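You operate a simulated robot arm through the tools that you are given. There is no shell and no other tool. Be economical: measure what you need, move in short steps, check, and stop when the job is done.

You are at the controls of a simulated robot arm. One attempt, no reset.

JOB
Fetch the lead from the slat conveyor and set it on the top of the press bench. Put the tin that says "grease 3" from the slat conveyor on the black cover there. Put the impeller from the slat conveyor on the motor bench top. Open the left cabinet door, put the pot on the top of the vice bench away on the upper shelf of the grey cabinet and shut the door again. Shut the press drawer. Fetch the blue pad and set it on the white manual on the top of the standpipe bench. Fetch the jar and stand it on the top of the stacked cartons. The order is free. Set down upright: tin, pot, jar.
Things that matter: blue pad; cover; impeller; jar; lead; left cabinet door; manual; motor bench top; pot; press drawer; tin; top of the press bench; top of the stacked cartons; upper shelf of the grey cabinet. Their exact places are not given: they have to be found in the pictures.

The check looks at the end state, three seconds after you hand in, the way a careful person would. Anything else that was tipped, shoved, dropped, spilled or broken makes it a failure. Lids that push on must go on centred and level and be pressed home; caps that screw on are set level and turned clockwise until they are tight.

ROBOT AND FRAMES
A 7-joint arm with a fingered hand on a trunk, on a base that drives. Base frame: it is fixed to the floor where the robot stands at the start and does not move with it; the origin is under the middle of the robot, x ahead of it, y to its left, z up. Units: m, rad, N and s.
With the tool pointing down near the work surface it reaches from about 0.2 to 0.66 m from the robot's upright axis, wherever it stands. Its first joint turns from -2.007 to 2.007 rad. Places, roughly: blue pad (5x5x4 cm) [-2.2, 0.7, 0.7]; cover [0.75, -1.75, 0.75]; impeller [0.75, -1.5, 0.75]; jar [-1, 1.75, 0.75]; lead (2x12x2 cm) [0.7, -0.2, 0.8]; left cabinet door [-4, 5.1, 0.5]; manual [-4.25, 1.75, 0.75]; motor bench top [-2.1, 2.4, 0.8]; pot [-1.5, -1.25, 0.75]; press drawer [-0.9, 0, 0.7]; tin [0.75, -1.5, 0.75]; top of the press bench [-1.2, 0.2, 0.8]; top of the stacked cartons (17x30 cm) [0.58, 6.52, 0.78]; upper shelf of the grey cabinet [-4.3, 5.3, 0.6]. Payload 3.1 kg.
The TCP is the grasp point between the finger pads, 0.022 m short of the fingertips. In the tool frame z runs along the fingers and y along their closing line. The gripper opens to 0.112 m. The gripper's body begins 0.06 m behind the TCP. The gripper is a hand of 3 fingers: y runs from the thumb to the fingers, the wrist lies at [0, 0, -0.218] in the tool frame, and closing takes about 1.5 s.
Orientation is told as [roll, pitch, yaw] about the base's x, y, z axes, in that order, counted from this pose: with the fingers straight down and closing along the base's y, the tool's x points along the base's -x, its y along +y and its z along -z.

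CONTROLS
- The arm moves only by the tool jog_arm. Its argument "rows" is text: rows parted by semicolons, each of 7 numbers parted by spaces: the gripper command, from -1 (fully open) to 1 (shut), values between in proportion, then the shift along the tool's x, y, z in m, then the turn, a rotation vector about the tool's x, y, z in rad. In form: gripper dx dy dz rx ry rz; .... A call has 1 to 20 rows; each row shifts and turns the commanded pose from where the row before left it, along the tool's axes as they then stand. Each row takes 0.2 s and may step no farther than 0.05 m and 0.15 rad from the row before; otherwise, or with a gripper value out of range, the whole call is refused. Where a pose cannot be reached the arm comes as near as it can. A force on the tool above 40 N (or 10 N above the force at the start of the call, whichever is more), or a blocked arm, ends the call early, and 0.2 s more pass. Each finger travels about 0.108 m/s and halts on what it meets, pressing with about 33 N; the grip force reading is that of the motor and also rises with nothing between the fingers. The clock runs only during rows and for 0.2 s after the last one: add rows that do not move to give the fingers time. It gives the time, the measured TCP pose, the force on the tool (base axes), the opening and the grip force at its end, in the units of the frame above (readings bear some noise), with the torque about the TCP (base axes, N m) and any sound that the robot's microphone picked up.
- Cameras (640 x 400 px; columns grow to the right, rows downward): "scene" is now at [-0.0623, 0.0743, 1.3899]; the picture's right is [-1.00, 0.03, -0.00], its down [0.02, 0.72, -0.69] and it looks along [-0.02, -0.69, -0.72] (base axes); focal length 214 px, centre (320, 200). "wrist" rides on the gripper at [0.066, 0.003, -0.08] in the tool frame; the picture's right is [-0.05, 1.00, 0.00], its down [-0.77, -0.04, -0.64] and it looks along [-0.64, -0.03, 0.77] (tool axes); focal length 275 px, centre (320, 200).
- snapshot(camera): a new picture of that camera. It takes no simulated time.
- move_column(by): slides the trunk up (or, below 0, down) by that many m; the arm and the scene camera ride with it, the base frame stays. It gives what a move gives, with no picture.
- drive_base(legs): drives the robot by 1 to 6 legs, each [ahead, left, turn to the left] in m, m and rad, along the robot's own axes; the way and the turn of a leg run together, so that a leg with both is an arc; at most 1.5 m and 3.142 rad a leg. The arm and the cameras ride along, it lands a little off, and it stops where it bumps. It gives what a move gives.
- grasp_type(shape): the hand has 3 fingers and takes this shape, open, in about a second: jaw (thumb against the fingers, like two jaws); tri (thumb and two fingers); tip (a fingertip pinch); poke (one finger out to press); point (the index stretched); flat (the hand flat); cup (the hand cupped); fist (a fist). The gripper value then closes the fingers along that shape, each until it touches; the sizes above hold for jaw. It gives what a move gives, with no picture.
- turn_head(pan, tilt): turns the head with the scene camera to pan (to the left, within 2.705 rad either way) and tilt (down, from -0.506 to 1.204), counted from straight ahead of the robot. It gives what a move gives.
- measure_at(camera, pixels): for up to 12 pixels [column, row] of the newest picture of that camera ("zoom" is the newest enlarged one), the place [x, y, z] in the base frame of the surface seen there, good to about 0.002 m. It takes no simulated time.
- zoom(camera, box): a new picture of the part [left, top, right, bottom] of that camera's present view, enlarged. It takes no simulated time.
- close_job(): hands the job in; it is judged then, once.

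Go step by step. Measure first, check grasps and placings, and put right what went wrong. The budget is 145 turns and 180 pictures, counting those below and the enlarged ones. Unless the task says otherwise, let go and move clear before handing in.

The tools are called after "Emit:" as a command line: name --argument value ..., lists and objects as JSON in quotes. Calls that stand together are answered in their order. jog_arm: Moves the arm, as the interface text tells. Its arguments: {"type":"object","properties":{"rows":{"type":"string"}},"required":["rows"]} The other tools are called the same way: move_column (by) slides the trunk up or down; grasp_type (shape) gives the hand a shape; drive_base (legs) drives the base; turn_head (pan, tilt) turns the head that bears the scene camera; snapshot (camera) takes a picture; measure_at (camera, pixels) gives the place of the surface under pixels of a picture; zoom (camera, box) takes an enlarged picture of a part of a camera's view; close_job () hands the job in.

At the start:

```text
time: 0.0
tcp_pos: [-0.0642, -0.3581, 1.0798]
tcp_rot: [0.0, 0.001, 0.001]
ft_force: [1.2, 0.3, -0.4]
torque: [0.01, 0.0, -0.01]
width: 0.1122
finger_force: 0.1
shape: jaw
trunk travel left (down, up): [-0.519, 0.471]
robot x, y, heading: [0.0008, -0.0006, 0.0]
head pan, tilt: [-1.599, 0.806]
```

scene: 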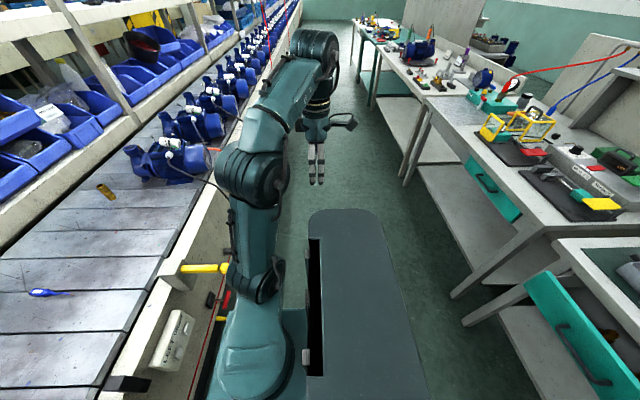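
wrist: 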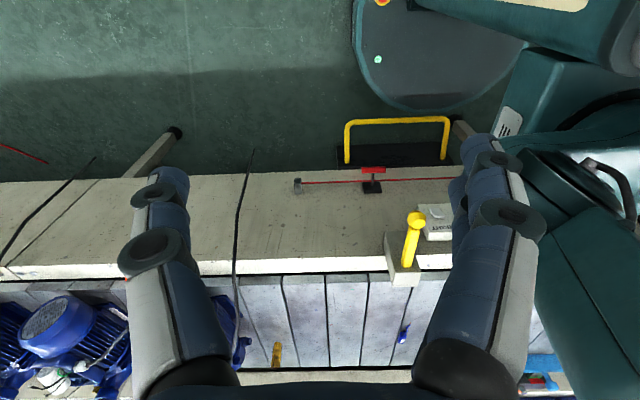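

The scene picture shows the slat conveyor on the +x side (left) and the benches on the -x side (right). I'll look around toward the conveyor first.

Emit:
turn_head --pan 0.0 --tilt 0.7

Emit:
snapshot --camera "scene"

Emit:
turn_head --pan 2.6 --tilt 0.7

Emit:
snapshot --camera "scene"

Emit:
turn_head --pan 1.5 --tilt 0.5

Emit:
snapshot --camera "scene"

Emit:
turn_head --pan -2.6 --tilt 0.7

Emit:
snapshot --camera "scene"

Emit:
turn_head --pan -0.9 --tilt 0.7

Emit:
snapshot --camera "scene"

```text
time: 1.7
tcp_pos: [-0.0653, -0.3587, 1.0794]
tcp_rot: [0.0, -0.001, -0.001]
ft_force: [0.4, 1.0, -0.9]
torque: [0.01, -0.02, -0.01]
width: 0.1119
finger_force: 0.0
shape: jaw
trunk travel left (down, up): [-0.519, 0.471]
robot x, y, heading: [0.0006, -0.0016, -0.001]
head pan, tilt: [0.0, 0.7]
```

```text
177 pictures are left
```

scene: 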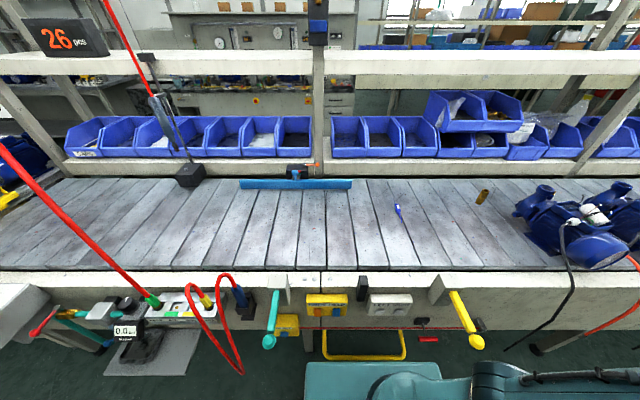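

```text
time: 4.0
tcp_pos: [-0.0644, -0.3589, 1.0787]
tcp_rot: [0.0, 0.002, 0.001]
ft_force: [0.1, 0.2, -0.1]
torque: [0.0, -0.03, 0.0]
width: 0.1118
finger_force: 0.1
shape: jaw
trunk travel left (down, up): [-0.519, 0.471]
robot x, y, heading: [-0.0013, 0.0018, -0.002]
head pan, tilt: [2.601, 0.7]
```

```text
176 pictures are left
```

scene: 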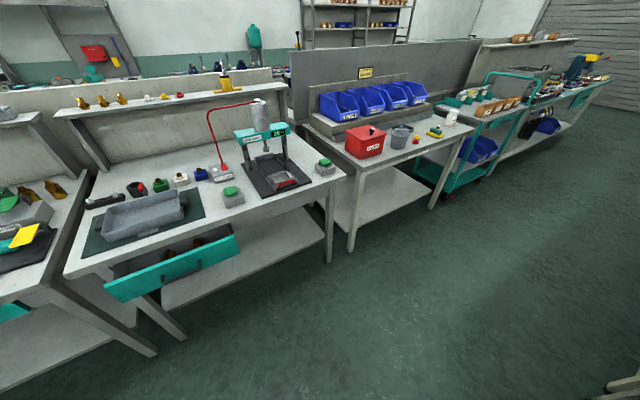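

```text
time: 5.3
tcp_pos: [-0.0652, -0.3586, 1.0788]
tcp_rot: [0.0, 0.0, 0.001]
ft_force: [0.4, -0.5, 0.2]
torque: [0.0, -0.02, 0.03]
width: 0.1121
finger_force: 0.1
shape: jaw
trunk travel left (down, up): [-0.519, 0.471]
robot x, y, heading: [-0.004, 0.0018, 0.003]
head pan, tilt: [1.499, 0.499]
```

```text
175 pictures are left
```

scene: 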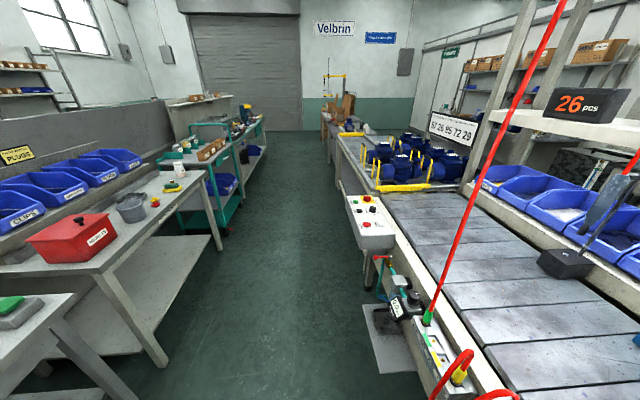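

```text
time: 8.7
tcp_pos: [-0.0654, -0.3586, 1.0813]
tcp_rot: [0.001, 0.001, 0.0]
ft_force: [-0.6, -0.5, 0.4]
torque: [-0.02, -0.01, -0.01]
width: 0.112
finger_force: 0.1
shape: jaw
trunk travel left (down, up): [-0.519, 0.471]
robot x, y, heading: [0.0006, -0.0037, 0.002]
head pan, tilt: [-2.601, 0.7]
```

```text
174 pictures are left
```

scene: 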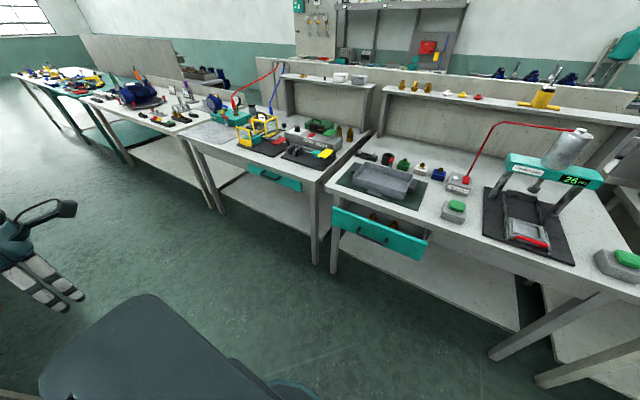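

```text
time: 10.4
tcp_pos: [-0.0656, -0.3587, 1.0789]
tcp_rot: [0.0, 0.0, 0.0]
ft_force: [0.8, -0.6, -0.8]
torque: [0.0, -0.02, 0.0]
width: 0.1119
finger_force: 0.2
shape: jaw
trunk travel left (down, up): [-0.519, 0.471]
robot x, y, heading: [-0.0028, 0.0019, 0.006]
head pan, tilt: [-0.901, 0.7]
```

```text
173 pictures are left
```

scene: 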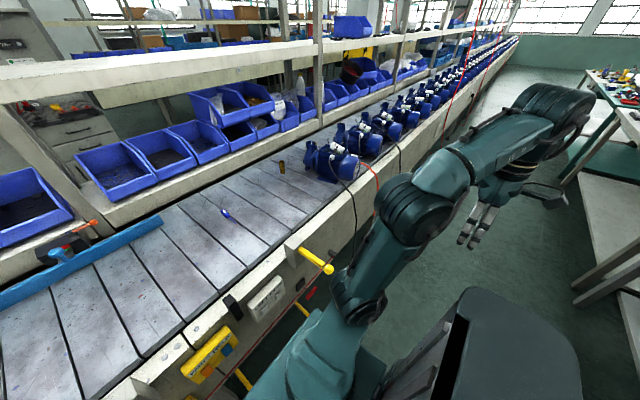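

The front view shows a small blue item at about (397,212) on the slats, likely the lead. I'll zoom on it and measure.

Emit:
turn_head --pan -0.3 --tilt 0.8

Emit:
snapshot --camera "scene"

Emit:
zoom --camera "scene" --box '[250, 120, 410, 220]'

```text
time: 11.4
tcp_pos: [-0.0645, -0.3584, 1.0799]
tcp_rot: [0.0, 0.0, 0.0]
ft_force: [0.0, -0.1, 0.0]
torque: [0.03, -0.02, -0.01]
width: 0.112
finger_force: 0.0
shape: jaw
trunk travel left (down, up): [-0.519, 0.471]
robot x, y, heading: [-0.003, 0.0026, 0.004]
head pan, tilt: [-0.3, 0.799]
```

```text
172 pictures are left
```

scene: 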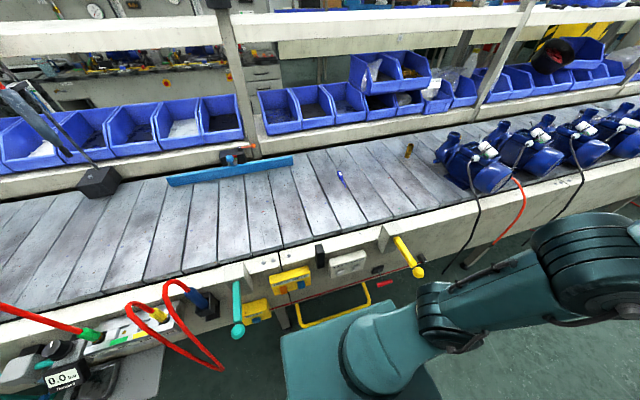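

```text
4.00 times, centred on (330, 170) of scene
```

zoom: 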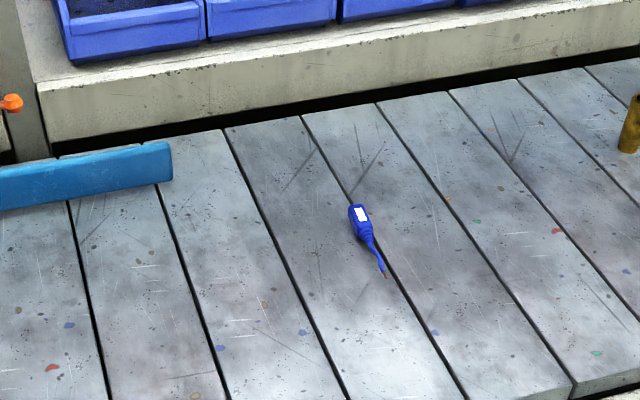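

Emit:
measure_at --camera "zoom" --pixels '[[360, 213], [365, 235], [371, 248], [382, 272], [340, 260], [632, 125], [635, 95], [100, 170], [580, 398], [125, 95]]'

```text
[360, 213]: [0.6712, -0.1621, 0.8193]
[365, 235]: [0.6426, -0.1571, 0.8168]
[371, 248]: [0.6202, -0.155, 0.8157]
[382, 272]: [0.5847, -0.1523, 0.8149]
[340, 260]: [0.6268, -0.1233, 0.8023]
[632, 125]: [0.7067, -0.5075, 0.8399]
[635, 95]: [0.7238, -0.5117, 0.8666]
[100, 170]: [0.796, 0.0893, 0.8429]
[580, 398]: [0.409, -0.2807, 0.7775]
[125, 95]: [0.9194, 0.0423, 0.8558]
```

The lead lies along x at about (0.64,-0.157,0.815), on a belt at z 0.80. I'll measure robot/belt clearances before driving.

Emit:
measure_at --camera "scene" --pixels '[[418, 272], [385, 245], [365, 300], [290, 345], [330, 325], [400, 385], [238, 330], [300, 240], [350, 265], [290, 280]]'

Emit:
turn_head --pan -0.3 --tilt 1.2

Emit:
snapshot --camera "scene"

```text
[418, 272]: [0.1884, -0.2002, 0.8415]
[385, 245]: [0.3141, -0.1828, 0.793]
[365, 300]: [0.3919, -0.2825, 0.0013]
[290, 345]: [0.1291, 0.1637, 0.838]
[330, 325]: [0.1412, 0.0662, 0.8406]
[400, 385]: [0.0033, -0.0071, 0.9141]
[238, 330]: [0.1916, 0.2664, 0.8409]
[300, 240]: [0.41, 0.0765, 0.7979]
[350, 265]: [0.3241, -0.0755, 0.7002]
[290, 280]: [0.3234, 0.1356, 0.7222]
```

```text
time: 12.3
tcp_pos: [-0.0652, -0.359, 1.0791]
tcp_rot: [0.0, 0.001, -0.001]
ft_force: [0.4, 0.6, -0.6]
torque: [0.0, 0.0, -0.01]
width: 0.112
finger_force: 0.0
shape: jaw
trunk travel left (down, up): [-0.519, 0.471]
robot x, y, heading: [-0.001, -0.0017, -0.002]
head pan, tilt: [-0.3, 1.201]
```

```text
170 pictures are left
```

scene: 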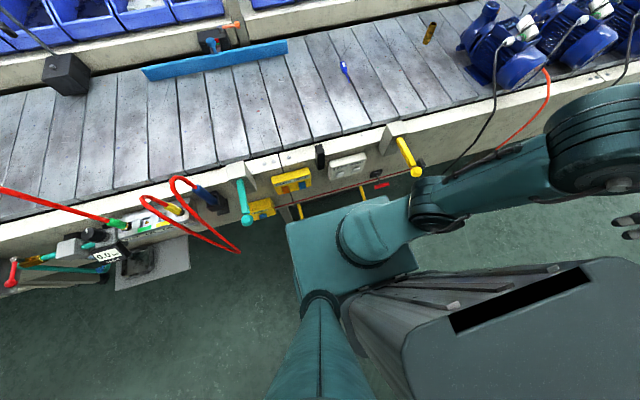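

The arm mount edge is at x 0.14 and the handles at x 0.19, so I must not drive ahead. I'll sidestep 0.1 m to the right and swing the TCP above the lead.

Emit:
drive_base --legs '[[0, -0.11, 0]]'

Emit:
jog_arm --rows "-1 -0.05 0 0 0 0 0;-1 -0.05 0 0 0 0 0;-1 -0.05 0 0 0 0 0;-1 -0.05 0 0 0 0 0;-1 -0.05 0 0 0 0 0;-1 -0.05 0 0 0 0 0;-1 -0.05 0.02 0 0 0 0;-1 -0.05 0.03 0 0 0 0;-1 -0.05 0.04 0 0 0 0;-1 -0.04 0.03 0 0 0 0;-1 -0.04 0.03 0 0 0 0;-1 -0.04 0.03 0 0 0 0;-1 -0.04 0.03 0 0 0 0;-1 -0.03 0.03 0 0 0 0;-1 0 0 0 0 0 0;-1 0 0 0 0 0 0"

Emit:
snapshot --camera "wrist"

```text
time: 13.5
tcp_pos: [-0.0649, -0.4711, 1.0797]
tcp_rot: [0.002, 0.001, 0.002]
ft_force: [0.2, -0.1, 0.4]
torque: [-0.01, 0.04, 0.02]
width: 0.1121
finger_force: 0.0
shape: jaw
trunk travel left (down, up): [-0.519, 0.471]
robot x, y, heading: [-0.0001, -0.1103, 0.006]
head pan, tilt: [-0.3, 1.201]
```

```text
refused: row 7 steps farther than a row can; nothing moved
```

```text
169 pictures are left
```

wrist: 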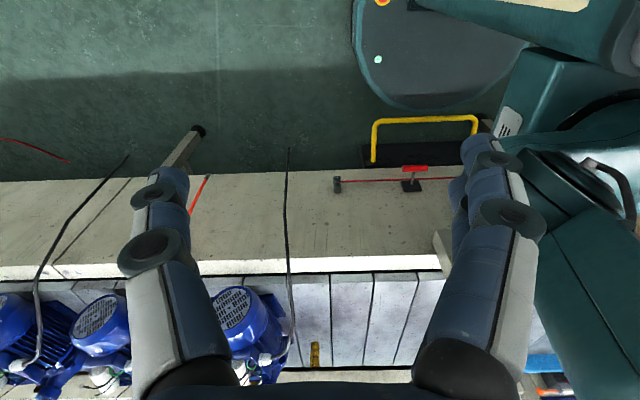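

A row was too long; I'll redo it with shorter steps.

Emit:
jog_arm --rows "-1 -0.05 0 0 0 0 0;-1 -0.05 0 0 0 0 0;-1 -0.05 0 0 0 0 0;-1 -0.05 0 0 0 0 0;-1 -0.05 0 0 0 0 0;-1 -0.05 0 0 0 0 0;-1 -0.039 0.03 0 0 0 0;-1 -0.039 0.03 0 0 0 0;-1 -0.039 0.03 0 0 0 0;-1 -0.039 0.03 0 0 0 0;-1 -0.039 0.03 0 0 0 0;-1 -0.039 0.03 0 0 0 0;-1 -0.039 0.03 0 0 0 0;-1 -0.039 0.03 0 0 0 0;-1 -0.039 0.03 0 0 0 0;-1 -0.039 0.03 0 0 0 0;-1 0 0 0 0 0 0;-1 0 0 0 0 0 0"

Emit:
snapshot --camera "wrist"

Emit:
snapshot --camera "scene"

```text
time: 17.3
tcp_pos: [0.1644, -0.2265, 1.0383]
tcp_rot: [0.0, -0.002, 0.003]
ft_force: [-0.2, -0.8, -1.2]
torque: [0.0, 0.01, 0.03]
width: 0.1119
finger_force: 0.2
shape: jaw
out of reach, approached as far as the arm can: row 5, 6, 7, 8, 9, 10, 11, 12, 13, 14, 15, 16
trunk travel left (down, up): [-0.519, 0.471]
robot x, y, heading: [0.0025, -0.1112, 0.001]
head pan, tilt: [-0.3, 1.201]
```

```text
168 pictures are left
```

wrist: 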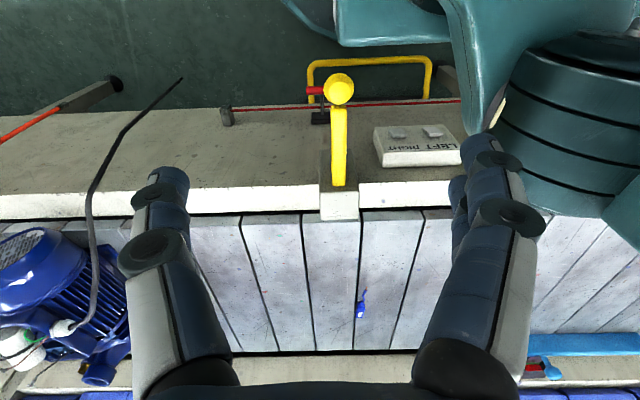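

```text
167 pictures are left
```

scene: 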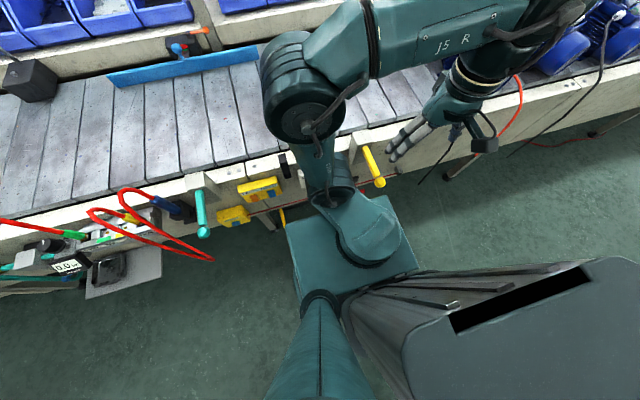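

The arm bent its elbow oddly and stopped at (0.164,-0.227) because the wrist needs to turn with the swing. I'll retreat toward the start radius and swing with the yaw.

Emit:
jog_arm --rows "-1 0.03 -0.035 -0.005 0 0 0;-1 0.03 -0.035 -0.005 0 0 0;-1 0.03 -0.035 -0.005 0 0 0;-1 0.03 -0.035 -0.005 0 0 0;-1 0.03 -0.035 -0.005 0 0 0;-1 0.03 -0.035 -0.005 0 0 0;-1 0.04 -0.03 -0.005 0 0 0;-1 0 0 0 0 0 0"

Emit:
snapshot --camera "scene"

```text
refused: row 7 steps farther than a row can; nothing moved
```

```text
166 pictures are left
```

scene: 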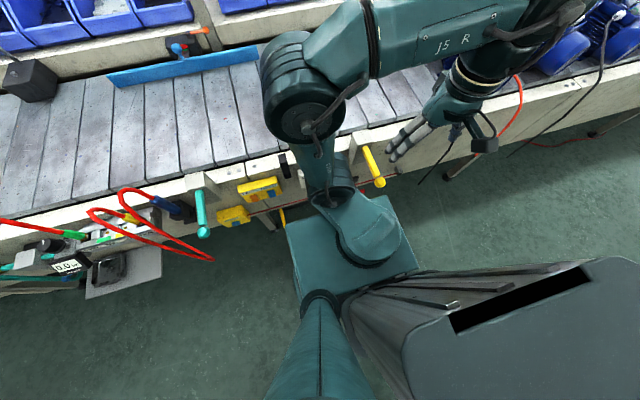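

Row 7 was just over the limit; repeating it slightly smaller.

Emit:
jog_arm --rows "-1 0.03 -0.035 -0.005 0 0 0;-1 0.03 -0.035 -0.005 0 0 0;-1 0.03 -0.035 -0.005 0 0 0;-1 0.03 -0.035 -0.005 0 0 0;-1 0.03 -0.035 -0.005 0 0 0;-1 0.03 -0.035 -0.005 0 0 0;-1 0.03 -0.03 -0.005 0 0 0;-1 0 0 0 0 0 0"

Emit:
snapshot --camera "scene"

```text
time: 19.1
tcp_pos: [-0.043, -0.466, 1.0743]
tcp_rot: [0.0, 0.001, 0.003]
ft_force: [0.1, 0.1, 0.1]
torque: [-0.01, 0.01, 0.01]
width: 0.1116
finger_force: 0.1
shape: jaw
trunk travel left (down, up): [-0.519, 0.471]
robot x, y, heading: [-0.0013, -0.1114, 0.001]
head pan, tilt: [-0.3, 1.201]
```

```text
165 pictures are left
```

scene: 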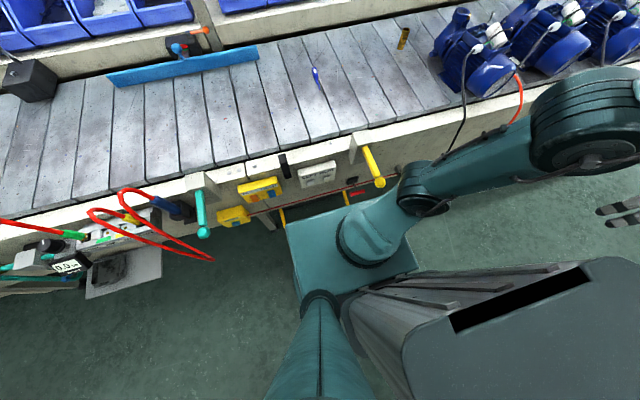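

Arm is back in its tidy pose. The wrist limit was in the negative relative direction, so I'll turn the yaw positively in place first.

Emit:
jog_arm --rows "-1 0 0 0 0 0 -0.15;-1 0 0 0 0 0 -0.15;-1 0 0 0 0 0 -0.15;-1 0 0 0 0 0 -0.15;-1 0 0 0 0 0 -0.15;-1 0 0 0 0 0 -0.15;-1 0 0 0 0 0 -0.15;-1 0 0 0 0 0 -0.15;-1 0 0 0 0 0 -0.15;-1 0 0 0 0 0 -0.15;-1 0 0 0 0 0 -0.07;-1 0 0 0 0 0 0"

```text
time: 21.7
tcp_pos: [-0.0436, -0.4674, 1.0735]
tcp_rot: [0.001, 0.001, 1.573]
ft_force: [0.1, 0.5, -1.1]
torque: [0.02, -0.03, -0.01]
width: 0.1117
finger_force: 0.1
shape: jaw
trunk travel left (down, up): [-0.519, 0.471]
robot x, y, heading: [-0.0001, -0.1115, 0.0]
head pan, tilt: [-0.3, 1.201]
```

Yaw turned cleanly to 1.573. Now I'll swing out over the belt with the orientation held (tool x = -y, tool y = -x).

Emit:
jog_arm --rows "-1 0 -0.05 0 0 0 0;-1 0 -0.05 0 0 0 0;-1 0 -0.05 0 0 0 0;-1 0 -0.05 0 0 0 0;-1 0 -0.05 0 0 0 0;-1 0 -0.05 0 0 0 0;-1 -0.031 -0.037 0 0 0 0;-1 -0.031 -0.037 0 0 0 0;-1 -0.031 -0.037 0 0 0 0;-1 -0.031 -0.037 0 0 0 0;-1 -0.031 -0.037 0 0 0 0;-1 -0.031 -0.037 0 0 0 0;-1 -0.031 -0.037 0 0 0 0;-1 -0.031 -0.037 0 0 0 0;-1 -0.031 -0.037 0 0 0 0;-1 -0.031 0 0 0 0 0;-1 0 0 0 0 0 0"

Emit:
snapshot --camera "scene"

```text
time: 25.3
tcp_pos: [0.5141, -0.1434, 1.0521]
tcp_rot: [-0.001, -0.001, 1.569]
ft_force: [0.2, 0.2, -0.5]
torque: [0.03, -0.01, -0.01]
width: 0.1119
finger_force: 0.0
shape: jaw
out of reach, approached as far as the arm can: row 11, 12, 13, 14, 15
trunk travel left (down, up): [-0.519, 0.471]
robot x, y, heading: [0.0019, -0.1094, 0.0]
head pan, tilt: [-0.3, 1.201]
```

```text
164 pictures are left
```

scene: 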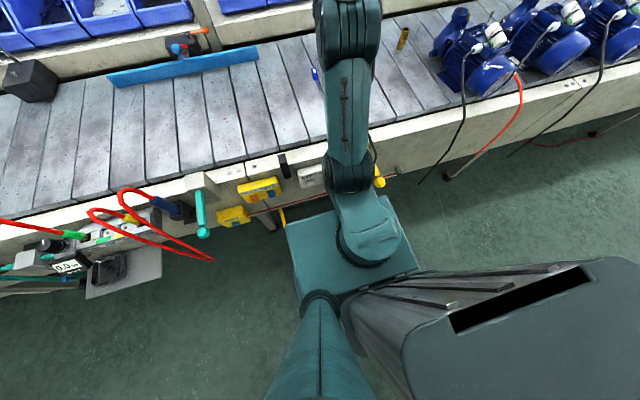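

The TCP is at (0.514,-0.143), limited by height. I'll turn the yaw on to π so the jaw closes along y, then go down and out.

Emit:
jog_arm --rows "-1 0 0 0 0 0 -0.15;-1 0 0 0 0 0 -0.15;-1 0 0 0 0 0 -0.15;-1 0 0 0 0 0 -0.15;-1 0 0 0 0 0 -0.15;-1 0 0 0 0 0 -0.15;-1 0 0 0 0 0 -0.15;-1 0 0 0 0 0 -0.15;-1 0 0 0 0 0 -0.15;-1 0 0 0 0 0 -0.15;-1 0 0 0 0 0 -0.07;-1 0.02 0 0.04 0 0 0;-1 0.025 0 0.04 0 0 0;-1 0.025 0 0.04 0 0 0;-1 0.02 0 0.04 0 0 0;-1 0 0 0 0 0 0"

Emit:
snapshot --camera "wrist"

```text
time: 28.7
tcp_pos: [0.6008, -0.1423, 0.8944]
tcp_rot: [0.0, 0.001, 3.141]
ft_force: [-0.3, 0.2, -0.2]
torque: [0.0, -0.01, -0.02]
width: 0.1121
finger_force: 0.0
shape: jaw
trunk travel left (down, up): [-0.519, 0.471]
robot x, y, heading: [0.001, -0.1118, 0.001]
head pan, tilt: [-0.3, 1.201]
```

```text
163 pictures are left
```

wrist: 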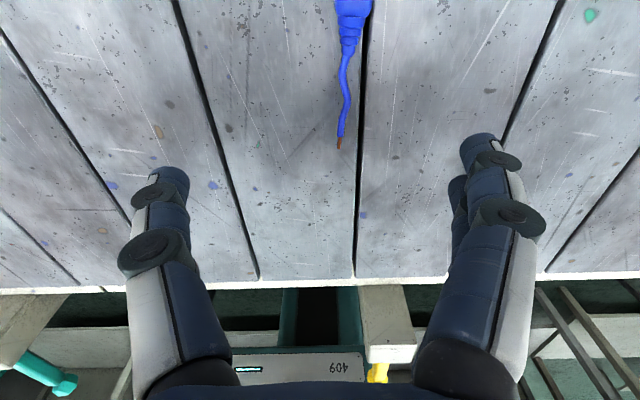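

The lead is visible at (352,20). Measuring it from the wrist view to fix the grasp.

Emit:
measure_at --camera "wrist" --pixels '[[353, 6], [350, 45], [346, 80], [340, 140], [337, 10], [370, 10], [400, 60]]'

```text
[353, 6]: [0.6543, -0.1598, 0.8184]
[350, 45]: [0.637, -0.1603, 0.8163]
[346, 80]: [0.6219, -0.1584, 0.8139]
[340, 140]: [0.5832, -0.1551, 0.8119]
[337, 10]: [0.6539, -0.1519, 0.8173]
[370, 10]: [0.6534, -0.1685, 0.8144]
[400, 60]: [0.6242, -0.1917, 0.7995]
```

Handle at (0.652,-0.160), top 0.818, belt 0.7995. I'll go to z 0.824, close and lift.

Emit:
jog_arm --rows "-1 0.025 0.01 0.02 0 0 0;-1 0.024 0.0078 0.02 0 0 0;-1 0 0 0.02 0 0 0;-1 0 0 0.01 0 0 0;-1 0 0 0 0 0 0;0 0 0 0 0 0 0;1 0 0 0 0 0 0;1 0 0 0 0 0 0;1 0 0 0 0 0 0;1 0 0 0 0 0 0;1 0 0 0 0 0 0;1 0 0 0 0 0 0;1 0 0 0 0 0 0"

Emit:
jog_arm --rows "1 0 0 -0.03 0 0 0;1 -0.02 0 -0.04 0 0 0;1 -0.02 0 -0.04 0 0 0;1 -0.02 0 -0.04 0 0 0;1 0 0 0 0 0 0"

Emit:
snapshot --camera "wrist"

```text
time: 31.5
tcp_pos: [0.6496, -0.1605, 0.823]
tcp_rot: [-0.001, 0.001, 3.139]
ft_force: [-0.4, -0.4, 1.1]
torque: [0.03, 0.0, -0.04]
width: 0.0131
finger_force: 32.8
shape: jaw
trunk travel left (down, up): [-0.519, 0.471]
robot x, y, heading: [-0.0012, -0.1077, 0.009]
head pan, tilt: [-0.3, 1.201]
```

```text
time: 32.7
tcp_pos: [0.5888, -0.1584, 0.9719]
tcp_rot: [0.0, -0.001, 3.143]
ft_force: [-0.3, -0.1, -0.3]
torque: [0.06, 0.01, 0.04]
width: 0.0134
finger_force: 33.5
shape: jaw
trunk travel left (down, up): [-0.519, 0.471]
robot x, y, heading: [-0.0014, -0.1153, 0.001]
head pan, tilt: [-0.3, 1.201]
```

```text
162 pictures are left
```

wrist: 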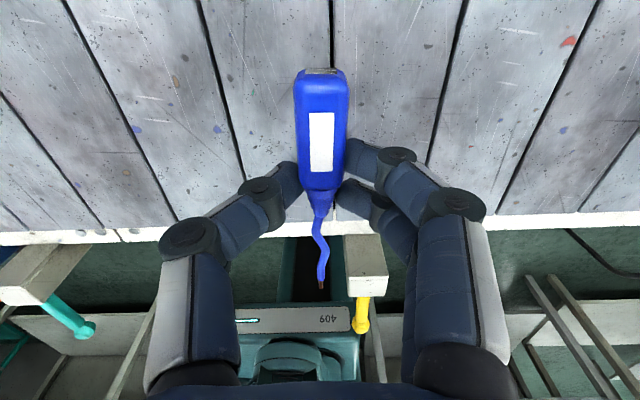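

The lead is held (width 13 mm). I'll retract the arm, and measure the robot's own housing and the press bench edge before driving.

Emit:
jog_arm --rows "1 -0.04 0 -0.02 0 0 0;1 -0.04 0 -0.02 0 0 0;1 -0.04 0 -0.02 0 0 0;1 -0.04 0 -0.02 0 0 0;1 -0.04 0 -0.02 0 0 0;1 -0.03 0 -0.02 0 0 0;1 0 0 0 0 0 0"

Emit:
snapshot --camera "scene"

Emit:
measure_at --camera "scene" --pixels '[[420, 270], [520, 290], [590, 262], [639, 275], [500, 360], [560, 390], [380, 350], [420, 395], [320, 300], [300, 300]]'

Emit:
turn_head --pan 2.7 --tilt 1.0

Emit:
snapshot --camera "scene"

```text
time: 34.3
tcp_pos: [0.357, -0.1628, 1.0885]
tcp_rot: [0.001, 0.002, 3.141]
ft_force: [0.1, -0.7, 0.2]
torque: [0.02, 0.04, -0.01]
width: 0.0129
finger_force: 33.6
shape: jaw
out of reach, approached as far as the arm can: row 6
trunk travel left (down, up): [-0.519, 0.471]
robot x, y, heading: [-0.0004, -0.1125, 0.005]
head pan, tilt: [-0.3, 1.201]
```

```text
161 pictures are left
```

scene: 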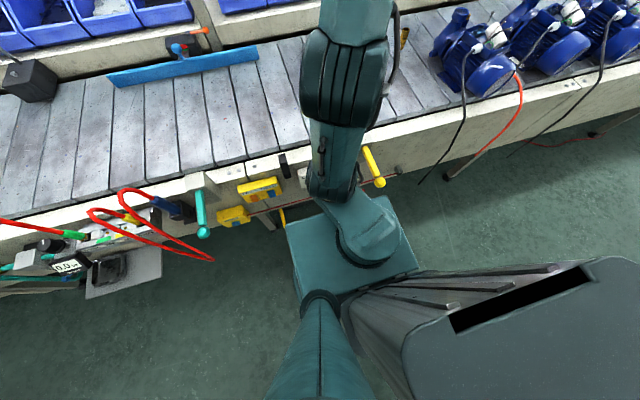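

```text
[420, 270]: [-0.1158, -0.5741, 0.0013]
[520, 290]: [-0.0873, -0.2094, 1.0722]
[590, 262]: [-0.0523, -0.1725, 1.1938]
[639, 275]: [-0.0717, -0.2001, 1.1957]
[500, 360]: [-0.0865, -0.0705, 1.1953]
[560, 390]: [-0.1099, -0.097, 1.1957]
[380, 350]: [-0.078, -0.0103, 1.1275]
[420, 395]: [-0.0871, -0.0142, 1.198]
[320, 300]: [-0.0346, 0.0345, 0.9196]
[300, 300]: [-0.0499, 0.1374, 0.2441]
```

```text
time: 36.9
tcp_pos: [0.3564, -0.1618, 1.0879]
tcp_rot: [0.001, 0.003, 3.139]
ft_force: [0.4, -0.1, -0.4]
torque: [0.0, -0.02, 0.0]
width: 0.013
finger_force: 33.2
shape: jaw
trunk travel left (down, up): [-0.519, 0.471]
robot x, y, heading: [0.0013, -0.113, 0.0]
head pan, tilt: [2.7, 1.0]
```

```text
160 pictures are left
```

scene: 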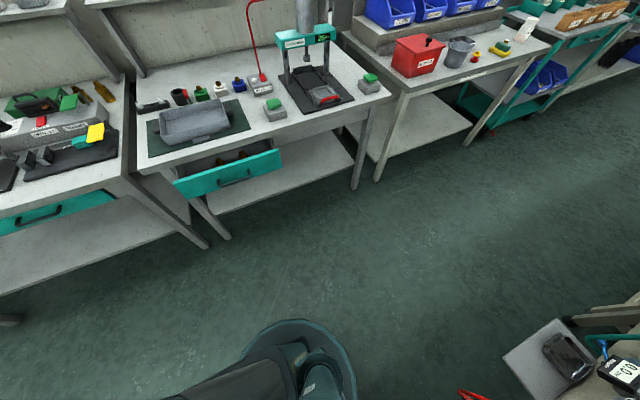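

The base looks compact (dark disc at (300,350)). Now measuring the press bench edges, drawer front, and clear areas.

Emit:
measure_at --camera "scene" --pixels '[[305, 325], [352, 385], [278, 158], [180, 193], [230, 180], [386, 100], [140, 172], [265, 138], [225, 115], [240, 115], [330, 125], [200, 140]]'

Emit:
zoom --camera "scene" --box '[100, 0, 420, 220]'

```text
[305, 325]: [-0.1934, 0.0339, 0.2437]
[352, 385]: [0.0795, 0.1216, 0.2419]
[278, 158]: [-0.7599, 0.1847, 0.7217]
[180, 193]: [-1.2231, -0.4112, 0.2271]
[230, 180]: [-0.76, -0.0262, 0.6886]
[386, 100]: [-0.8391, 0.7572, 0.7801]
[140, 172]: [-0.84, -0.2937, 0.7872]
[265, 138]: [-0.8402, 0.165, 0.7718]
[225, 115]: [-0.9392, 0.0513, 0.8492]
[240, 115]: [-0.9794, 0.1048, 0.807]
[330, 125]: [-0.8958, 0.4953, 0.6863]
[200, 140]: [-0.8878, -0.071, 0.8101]
```

```text
1.82 times, centred on (260, 110) of scene
```

zoom: 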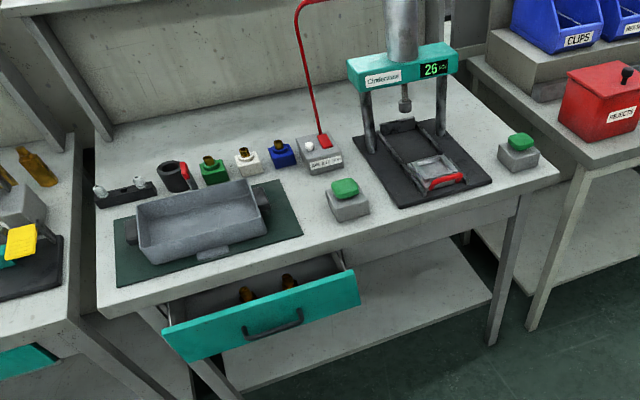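

Bench edge is at x -0.84, top near z 0.79, drawer front at x -0.76. I'll measure the free spots for the lead in the enlarged picture.

Emit:
measure_at --camera "zoom" --pixels '[[300, 236], [270, 182], [330, 245], [430, 225], [490, 182], [400, 208], [335, 212], [372, 210], [300, 200], [480, 130], [530, 180], [300, 85]]'

```text
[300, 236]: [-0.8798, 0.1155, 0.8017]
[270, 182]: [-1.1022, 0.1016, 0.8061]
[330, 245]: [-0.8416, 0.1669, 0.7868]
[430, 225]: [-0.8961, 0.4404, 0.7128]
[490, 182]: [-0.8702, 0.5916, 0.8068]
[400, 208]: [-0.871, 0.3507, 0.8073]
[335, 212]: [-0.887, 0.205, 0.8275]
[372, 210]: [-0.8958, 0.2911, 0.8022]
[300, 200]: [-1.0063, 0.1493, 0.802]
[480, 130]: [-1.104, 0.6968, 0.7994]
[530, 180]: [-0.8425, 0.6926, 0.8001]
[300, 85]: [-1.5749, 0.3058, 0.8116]
```

A clear patch lies behind the first green-button box, around (-1.06,0.21). I'll back off the conveyor, turn to face the press bench and line up.

Emit:
drive_base --legs '[[-0.35, 0, 0], [0, 0, -1.571], [0, 0, -1.571], [0.08, -0.31, 0]]'

Emit:
turn_head --pan 0.35 --tilt 0.9

Emit:
snapshot --camera "scene"

Emit:
snapshot --camera "wrist"

```text
time: 48.5
tcp_pos: [-0.7903, 0.2439, 1.0888]
tcp_rot: [0.002, 0.001, 0.011]
ft_force: [1.0, 0.2, -1.2]
torque: [0.01, 0.0, 0.01]
width: 0.0131
finger_force: 32.9
shape: jaw
trunk travel left (down, up): [-0.519, 0.471]
robot x, y, heading: [-0.4351, 0.1953, -3.127]
head pan, tilt: [2.7, 1.0]
```

```text
time: 50.7
tcp_pos: [-0.7909, 0.2428, 1.0876]
tcp_rot: [0.003, 0.003, 0.012]
ft_force: [-0.4, 0.2, -0.7]
torque: [-0.02, -0.04, 0.04]
width: 0.0128
finger_force: 33.0
shape: jaw
trunk travel left (down, up): [-0.519, 0.471]
robot x, y, heading: [-0.4315, 0.1941, -3.13]
head pan, tilt: [0.351, 0.901]
```

```text
158 pictures are left
```

scene: 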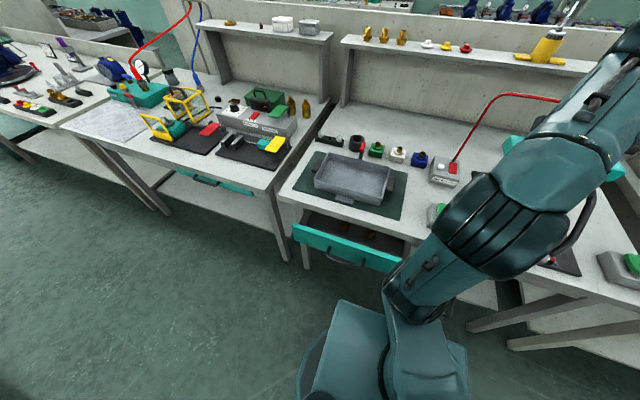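

```text
157 pictures are left
```

wrist: 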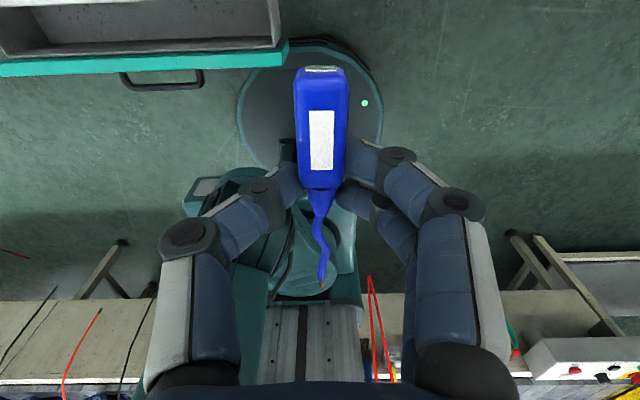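

The robot stands at (-0.43,0.195) facing the bench. I'll measure obstacles near the drop spot (red hose, press head, indicator box).

Emit:
measure_at --camera "scene" --pixels '[[490, 108], [540, 98], [458, 160], [445, 180], [510, 145], [435, 210], [420, 160], [430, 190], [442, 178]]'

Emit:
jog_arm --rows "1 0.04 -0.01 0.02 0 0 0;1 0.04 -0.01 0.02 0 0 0;1 0.04 -0.01 0.02 0 0 0;1 0.04 -0.005 0.02 0 0 0;1 0.04 0 0.02 0 0 0;1 0 0 0 0 0 0"

Emit:
snapshot --camera "wrist"

Emit:
snapshot --camera "scene"

```text
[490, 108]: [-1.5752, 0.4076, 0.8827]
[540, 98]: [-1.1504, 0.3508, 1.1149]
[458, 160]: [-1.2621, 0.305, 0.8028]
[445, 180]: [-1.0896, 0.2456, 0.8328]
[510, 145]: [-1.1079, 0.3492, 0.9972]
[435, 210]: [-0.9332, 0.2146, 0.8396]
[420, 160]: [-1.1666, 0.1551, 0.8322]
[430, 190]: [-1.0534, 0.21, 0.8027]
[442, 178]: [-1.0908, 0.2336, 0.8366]
```

```text
time: 52.1
tcp_pos: [-0.9891, 0.2056, 0.9884]
tcp_rot: [0.002, 0.003, 0.01]
ft_force: [-0.4, 0.2, -0.4]
torque: [0.0, 0.0, 0.01]
width: 0.0128
finger_force: 32.8
shape: jaw
trunk travel left (down, up): [-0.519, 0.471]
robot x, y, heading: [-0.4319, 0.1965, -3.124]
head pan, tilt: [0.351, 0.901]
```

```text
156 pictures are left
```

wrist: 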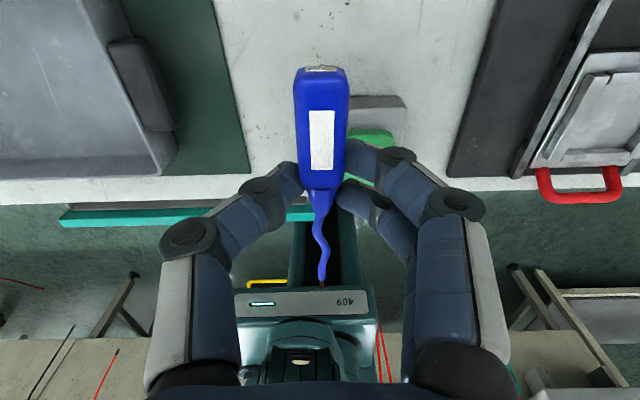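

```text
155 pictures are left
```

scene: 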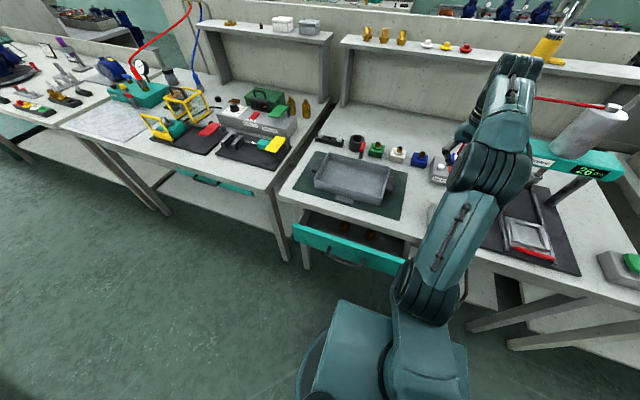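

The gripper carries the lead above the front strip; I'll use the gap between the green mat and the green-button box. Measuring its edges in the wrist picture.

Emit:
measure_at --camera "wrist" --pixels '[[352, 104], [400, 104], [380, 140], [248, 170], [222, 20], [270, 100], [475, 100], [400, 20], [300, 10], [310, 75]]'

Emit:
zoom --camera "scene" --box '[360, 120, 520, 220]'

```text
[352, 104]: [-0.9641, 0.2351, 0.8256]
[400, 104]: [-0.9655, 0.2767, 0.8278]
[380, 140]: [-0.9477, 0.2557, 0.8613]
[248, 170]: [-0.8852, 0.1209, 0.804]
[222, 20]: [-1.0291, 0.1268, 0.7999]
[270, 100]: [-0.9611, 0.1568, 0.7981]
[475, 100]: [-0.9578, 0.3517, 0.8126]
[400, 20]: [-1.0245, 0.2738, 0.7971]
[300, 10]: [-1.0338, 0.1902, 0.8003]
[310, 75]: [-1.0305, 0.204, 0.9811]
```

```text
4.00 times, centred on (440, 170) of scene
```

zoom: 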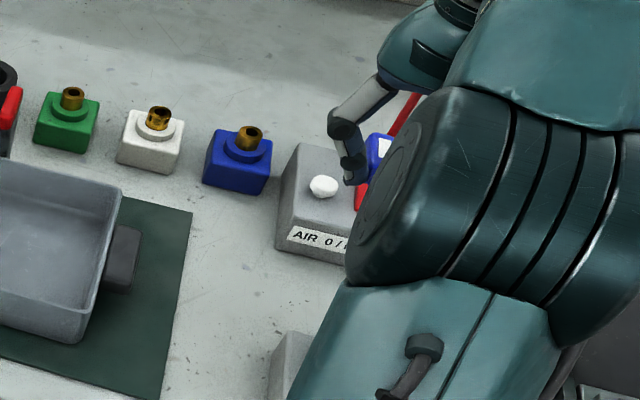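

The gap is y 0.125–0.20 and clear from x -0.97 to -1.09. I'll set the handle down at (-1.02,0.16).

Emit:
jog_arm --rows "1 0.016 -0.023 0.03 0 0 0;1 0.016 -0.022 0.04 0 0 0;1 0 0 0.04 0 0 0;1 0 0 0.03 0 0 0;1 0 0 0.015 0 0 0;1 0 0 0.008 0 0 0;1 0 0 0 0 0 0"

Emit:
snapshot --camera "wrist"

```text
time: 53.7
tcp_pos: [-1.02, 0.1601, 0.8267]
tcp_rot: [0.002, 0.001, 0.011]
ft_force: [0.2, 1.6, -0.2]
torque: [-0.01, 0.0, 0.01]
width: 0.0128
finger_force: 33.0
shape: jaw
trunk travel left (down, up): [-0.519, 0.471]
robot x, y, heading: [-0.4296, 0.1963, -3.123]
head pan, tilt: [0.351, 0.901]
```

```text
153 pictures are left
```

wrist: 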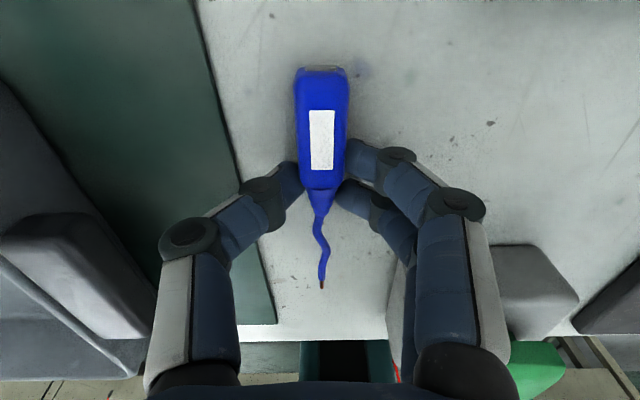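

It hovers about 2–3 mm above the bench, well placed. I'll lower 3 mm, open a little, and rise.

Emit:
jog_arm --rows "1 0 0 0.0025 0 0 0;1 0 0 0 0 0 0;0.6 0 0 0 0 0 0;0.3 0 0 0 0 0 0;0.2 0 0 0 0 0 0;0.2 0 0 0 0 0 0;0.2 0 0 -0.03 0 0 0;0.2 0 0 -0.05 0 0 0;0.2 -0.02 0 -0.045 0 0 0;0.2 -0.03 0 -0.04 0 0 0;0.2 -0.03 0 -0.04 0 0 0;0.2 -0.03 0 -0.04 0 0 0"

Emit:
snapshot --camera "wrist"

Emit:
snapshot --camera "scene"

```text
time: 56.3
tcp_pos: [-0.91, 0.1621, 1.0681]
tcp_rot: [0.001, 0.002, 0.01]
ft_force: [0.1, 0.7, -0.3]
torque: [0.01, 0.0, -0.01]
width: 0.0442
finger_force: 0.1
shape: jaw
trunk travel left (down, up): [-0.519, 0.471]
robot x, y, heading: [-0.4335, 0.1996, -3.131]
head pan, tilt: [0.351, 0.901]
```

```text
152 pictures are left
```

wrist: 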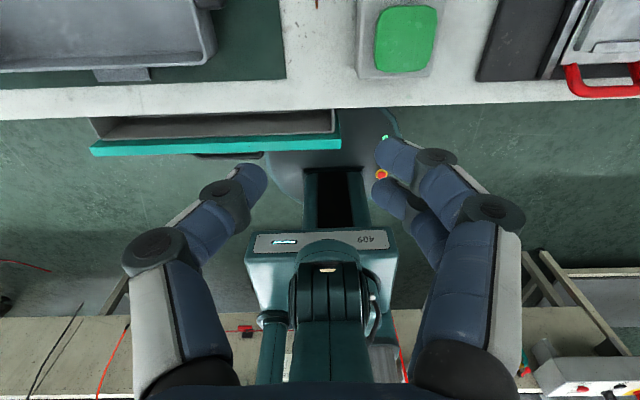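

```text
151 pictures are left
```

scene: 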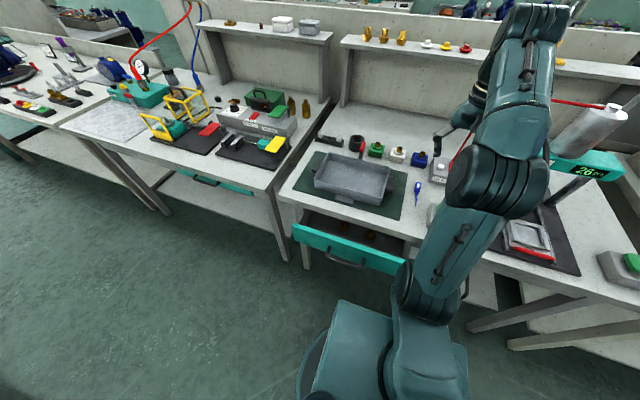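

The lead rests on the bench at (416,190). Next is the drawer: measuring its front face and handle, then backing off and aligning with its middle.

Emit:
measure_at --camera "scene" --pixels '[[294, 226], [295, 242], [403, 258], [395, 272], [345, 241], [345, 254], [345, 264], [325, 257], [365, 266], [410, 247], [190, 180]]'

Emit:
drive_base --legs '[[-0.2, 0, 0], [0, 0.23, 0]]'

Emit:
jog_arm --rows "1 0 0 0 0 0.15 0;1 0 0 0 0 0.15 0;1 0 0 0 0 0.15 0;1 0 0 0 0 0.15 0;1 0 0 0 0 0.15 0;1 0 0 0 0 0.15 0;1 0 0 0 0 0.15 0;1 0 0 0 0 0.15 0;1 0 0 0 0 0.15 0;1 0 0 0 0 0.15 0;1 0 0 0 0 0.07 0;1 0 0 0 0 0 0"

Emit:
snapshot --camera "wrist"

Emit:
snapshot --camera "scene"

```text
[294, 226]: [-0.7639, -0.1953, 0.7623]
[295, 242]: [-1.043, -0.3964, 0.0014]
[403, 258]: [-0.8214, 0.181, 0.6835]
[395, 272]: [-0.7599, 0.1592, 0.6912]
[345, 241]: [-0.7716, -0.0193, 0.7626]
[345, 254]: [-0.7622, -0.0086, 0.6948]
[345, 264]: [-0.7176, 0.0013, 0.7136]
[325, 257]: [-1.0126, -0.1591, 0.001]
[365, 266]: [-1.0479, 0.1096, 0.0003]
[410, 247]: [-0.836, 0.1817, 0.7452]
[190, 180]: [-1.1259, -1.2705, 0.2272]
```

```text
time: 59.2
tcp_pos: [-0.7125, -0.0713, 1.0681]
tcp_rot: [0.002, 0.0, 0.007]
ft_force: [0.8, -0.1, 0.8]
torque: [0.01, 0.01, 0.01]
width: 0.0442
finger_force: 0.1
shape: jaw
trunk travel left (down, up): [-0.519, 0.471]
robot x, y, heading: [-0.2314, -0.0371, -3.132]
head pan, tilt: [0.351, 0.901]
```

```text
time: 61.8
tcp_pos: [-0.7125, -0.0698, 1.0681]
tcp_rot: [2.268, 1.568, 2.276]
ft_force: [-0.5, -0.6, 0.1]
torque: [0.02, 0.03, 0.0]
width: 0.0
finger_force: 32.8
shape: jaw
trunk travel left (down, up): [-0.519, 0.471]
robot x, y, heading: [-0.2358, -0.0375, -3.132]
head pan, tilt: [0.351, 0.901]
```

```text
150 pictures are left
```

wrist: 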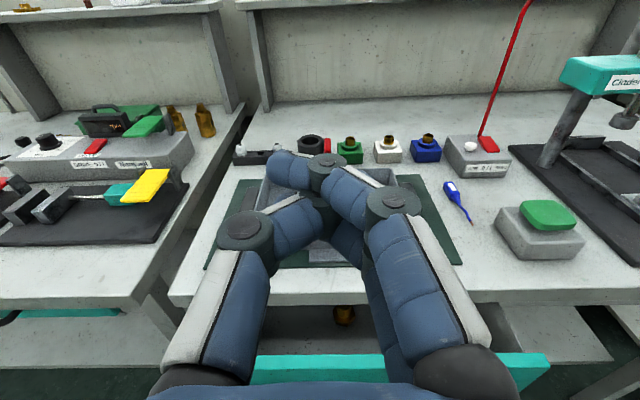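

```text
149 pictures are left
```

scene: 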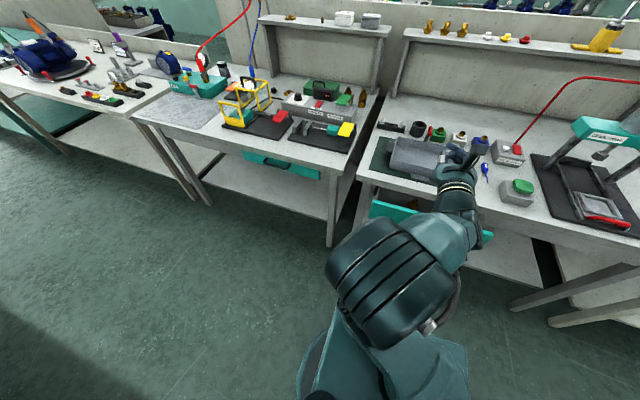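

The hand is horizontal and closed. The drawer face spans y -0.195..0.18 at x -0.762, handle below z 0.72; I'll retract, lower the trunk to z 0.742 and push above the handle.

Emit:
jog_arm --rows "1 0 0.03 -0.03 0 0 0;1 0 0.03 -0.03 0 0 0;1 0 0 0 0 0 0"

Emit:
move_column --by -0.326

Emit:
snapshot --camera "wrist"

```text
time: 62.6
tcp_pos: [-0.6533, -0.0101, 1.0686]
tcp_rot: [1.801, 1.569, 1.81]
ft_force: [-0.6, -0.6, -0.6]
torque: [-0.01, -0.01, 0.0]
width: 0.0001
finger_force: 33.5
shape: jaw
trunk travel left (down, up): [-0.519, 0.471]
robot x, y, heading: [-0.2348, -0.0362, -3.13]
head pan, tilt: [0.351, 0.901]
```

```text
time: 65.8
tcp_pos: [-0.6538, -0.0095, 0.7411]
tcp_rot: [1.914, 1.569, 1.924]
ft_force: [-0.5, 0.4, -0.3]
torque: [-0.02, 0.03, 0.03]
width: 0.0002
finger_force: 32.8
shape: jaw
trunk travel left (down, up): [-0.193, 0.797]
robot x, y, heading: [-0.2363, -0.0393, -3.128]
head pan, tilt: [0.351, 0.901]
```

```text
148 pictures are left
```

wrist: 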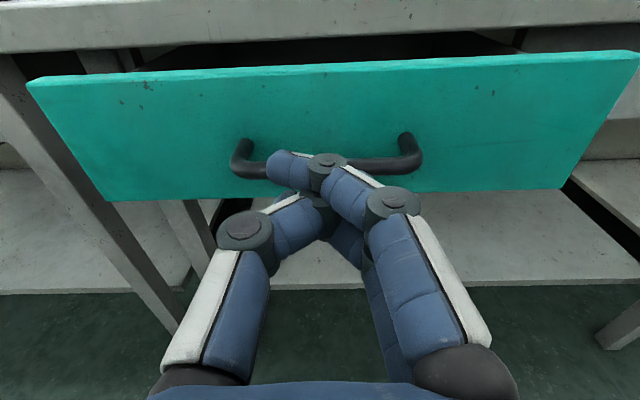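

The drawer is right ahead with the handle at rows 140–180. Checking heights of the handle and face top.

Emit:
measure_at --camera "wrist" --pixels '[[240, 145], [405, 137], [380, 163], [320, 75], [320, 110], [60, 90], [620, 60], [320, 20]]'

```text
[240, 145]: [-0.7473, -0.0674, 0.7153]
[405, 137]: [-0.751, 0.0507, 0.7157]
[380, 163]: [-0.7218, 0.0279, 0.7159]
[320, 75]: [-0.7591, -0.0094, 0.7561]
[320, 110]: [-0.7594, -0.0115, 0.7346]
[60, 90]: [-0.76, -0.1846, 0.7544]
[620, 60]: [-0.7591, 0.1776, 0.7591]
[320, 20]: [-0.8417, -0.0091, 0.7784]
```

Handle top at 0.716; I'll raise 3 mm and push the face back until the force builds.

Emit:
jog_arm --rows "1 0.003 0 0.04 0 0 0;1 0 0 0.03 0 0 0;1 0 0 0.015 0 0 0;1 0 0 0.015 0 0 0;1 0 0 0.015 0 0 0;1 0 0 0.015 0 0 0;1 0 0 0.01 0 0 0;1 0 0 0.01 0 0 0;1 0 0 0.006 0 0 0;1 0 0 0.005 0 0 0;1 0 0 0.004 0 0 0;1 0 0 0 0 0 0"

Emit:
snapshot --camera "wrist"

```text
time: 68.4
tcp_pos: [-0.8176, -0.0094, 0.7463]
tcp_rot: [1.935, 1.568, 1.943]
ft_force: [0.9, 0.3, 0.3]
torque: [0.01, 0.02, 0.0]
width: 0.0
finger_force: 32.8
shape: jaw
trunk travel left (down, up): [-0.193, 0.797]
robot x, y, heading: [-0.237, -0.0372, -3.131]
head pan, tilt: [0.351, 0.901]
```

```text
147 pictures are left
```

wrist: 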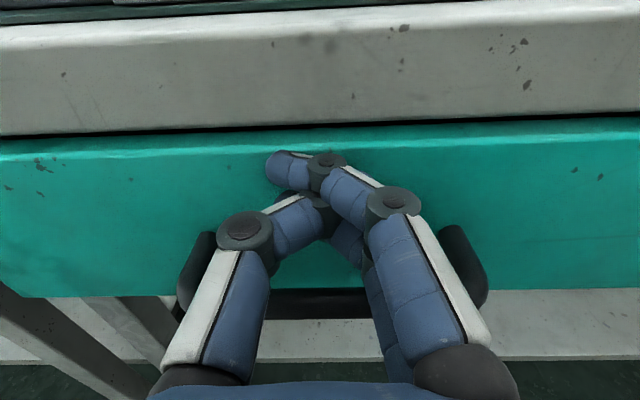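

The face has moved back with little force. Measuring the face against the bench edge, and pushing further gently.

Emit:
measure_at --camera "wrist" --pixels '[[150, 180], [500, 200], [320, 80], [320, 140]]'

Emit:
jog_arm --rows "1 0 0 0.005 0 0 0;1 0 0 0.005 0 0 0;1 0 0 0.005 0 0 0;1 0 0 0.005 0 0 0;1 0 0 0.005 0 0 0;1 0 0 0 0 0 0"

Emit:
snapshot --camera "wrist"

Emit:
measure_at --camera "wrist" --pixels '[[150, 180], [500, 200], [320, 80], [320, 140]]'

```text
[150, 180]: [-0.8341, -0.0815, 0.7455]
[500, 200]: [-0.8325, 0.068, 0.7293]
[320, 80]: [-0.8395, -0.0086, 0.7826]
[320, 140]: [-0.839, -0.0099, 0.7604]
```

```text
time: 69.8
tcp_pos: [-0.8439, -0.0105, 0.7461]
tcp_rot: [2.038, 1.569, 2.044]
ft_force: [0.2, -0.1, 0.4]
torque: [0.01, 0.02, -0.03]
width: 0.0
finger_force: 32.9
shape: jaw
trunk travel left (down, up): [-0.193, 0.797]
robot x, y, heading: [-0.2347, -0.0413, -3.134]
head pan, tilt: [0.351, 0.901]
```

```text
146 pictures are left
```

wrist: 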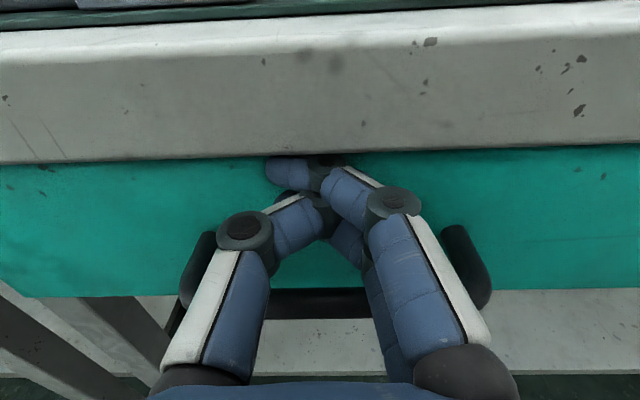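

```text
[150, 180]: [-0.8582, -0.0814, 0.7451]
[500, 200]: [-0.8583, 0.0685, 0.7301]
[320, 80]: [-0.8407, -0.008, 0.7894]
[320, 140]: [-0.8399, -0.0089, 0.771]
```

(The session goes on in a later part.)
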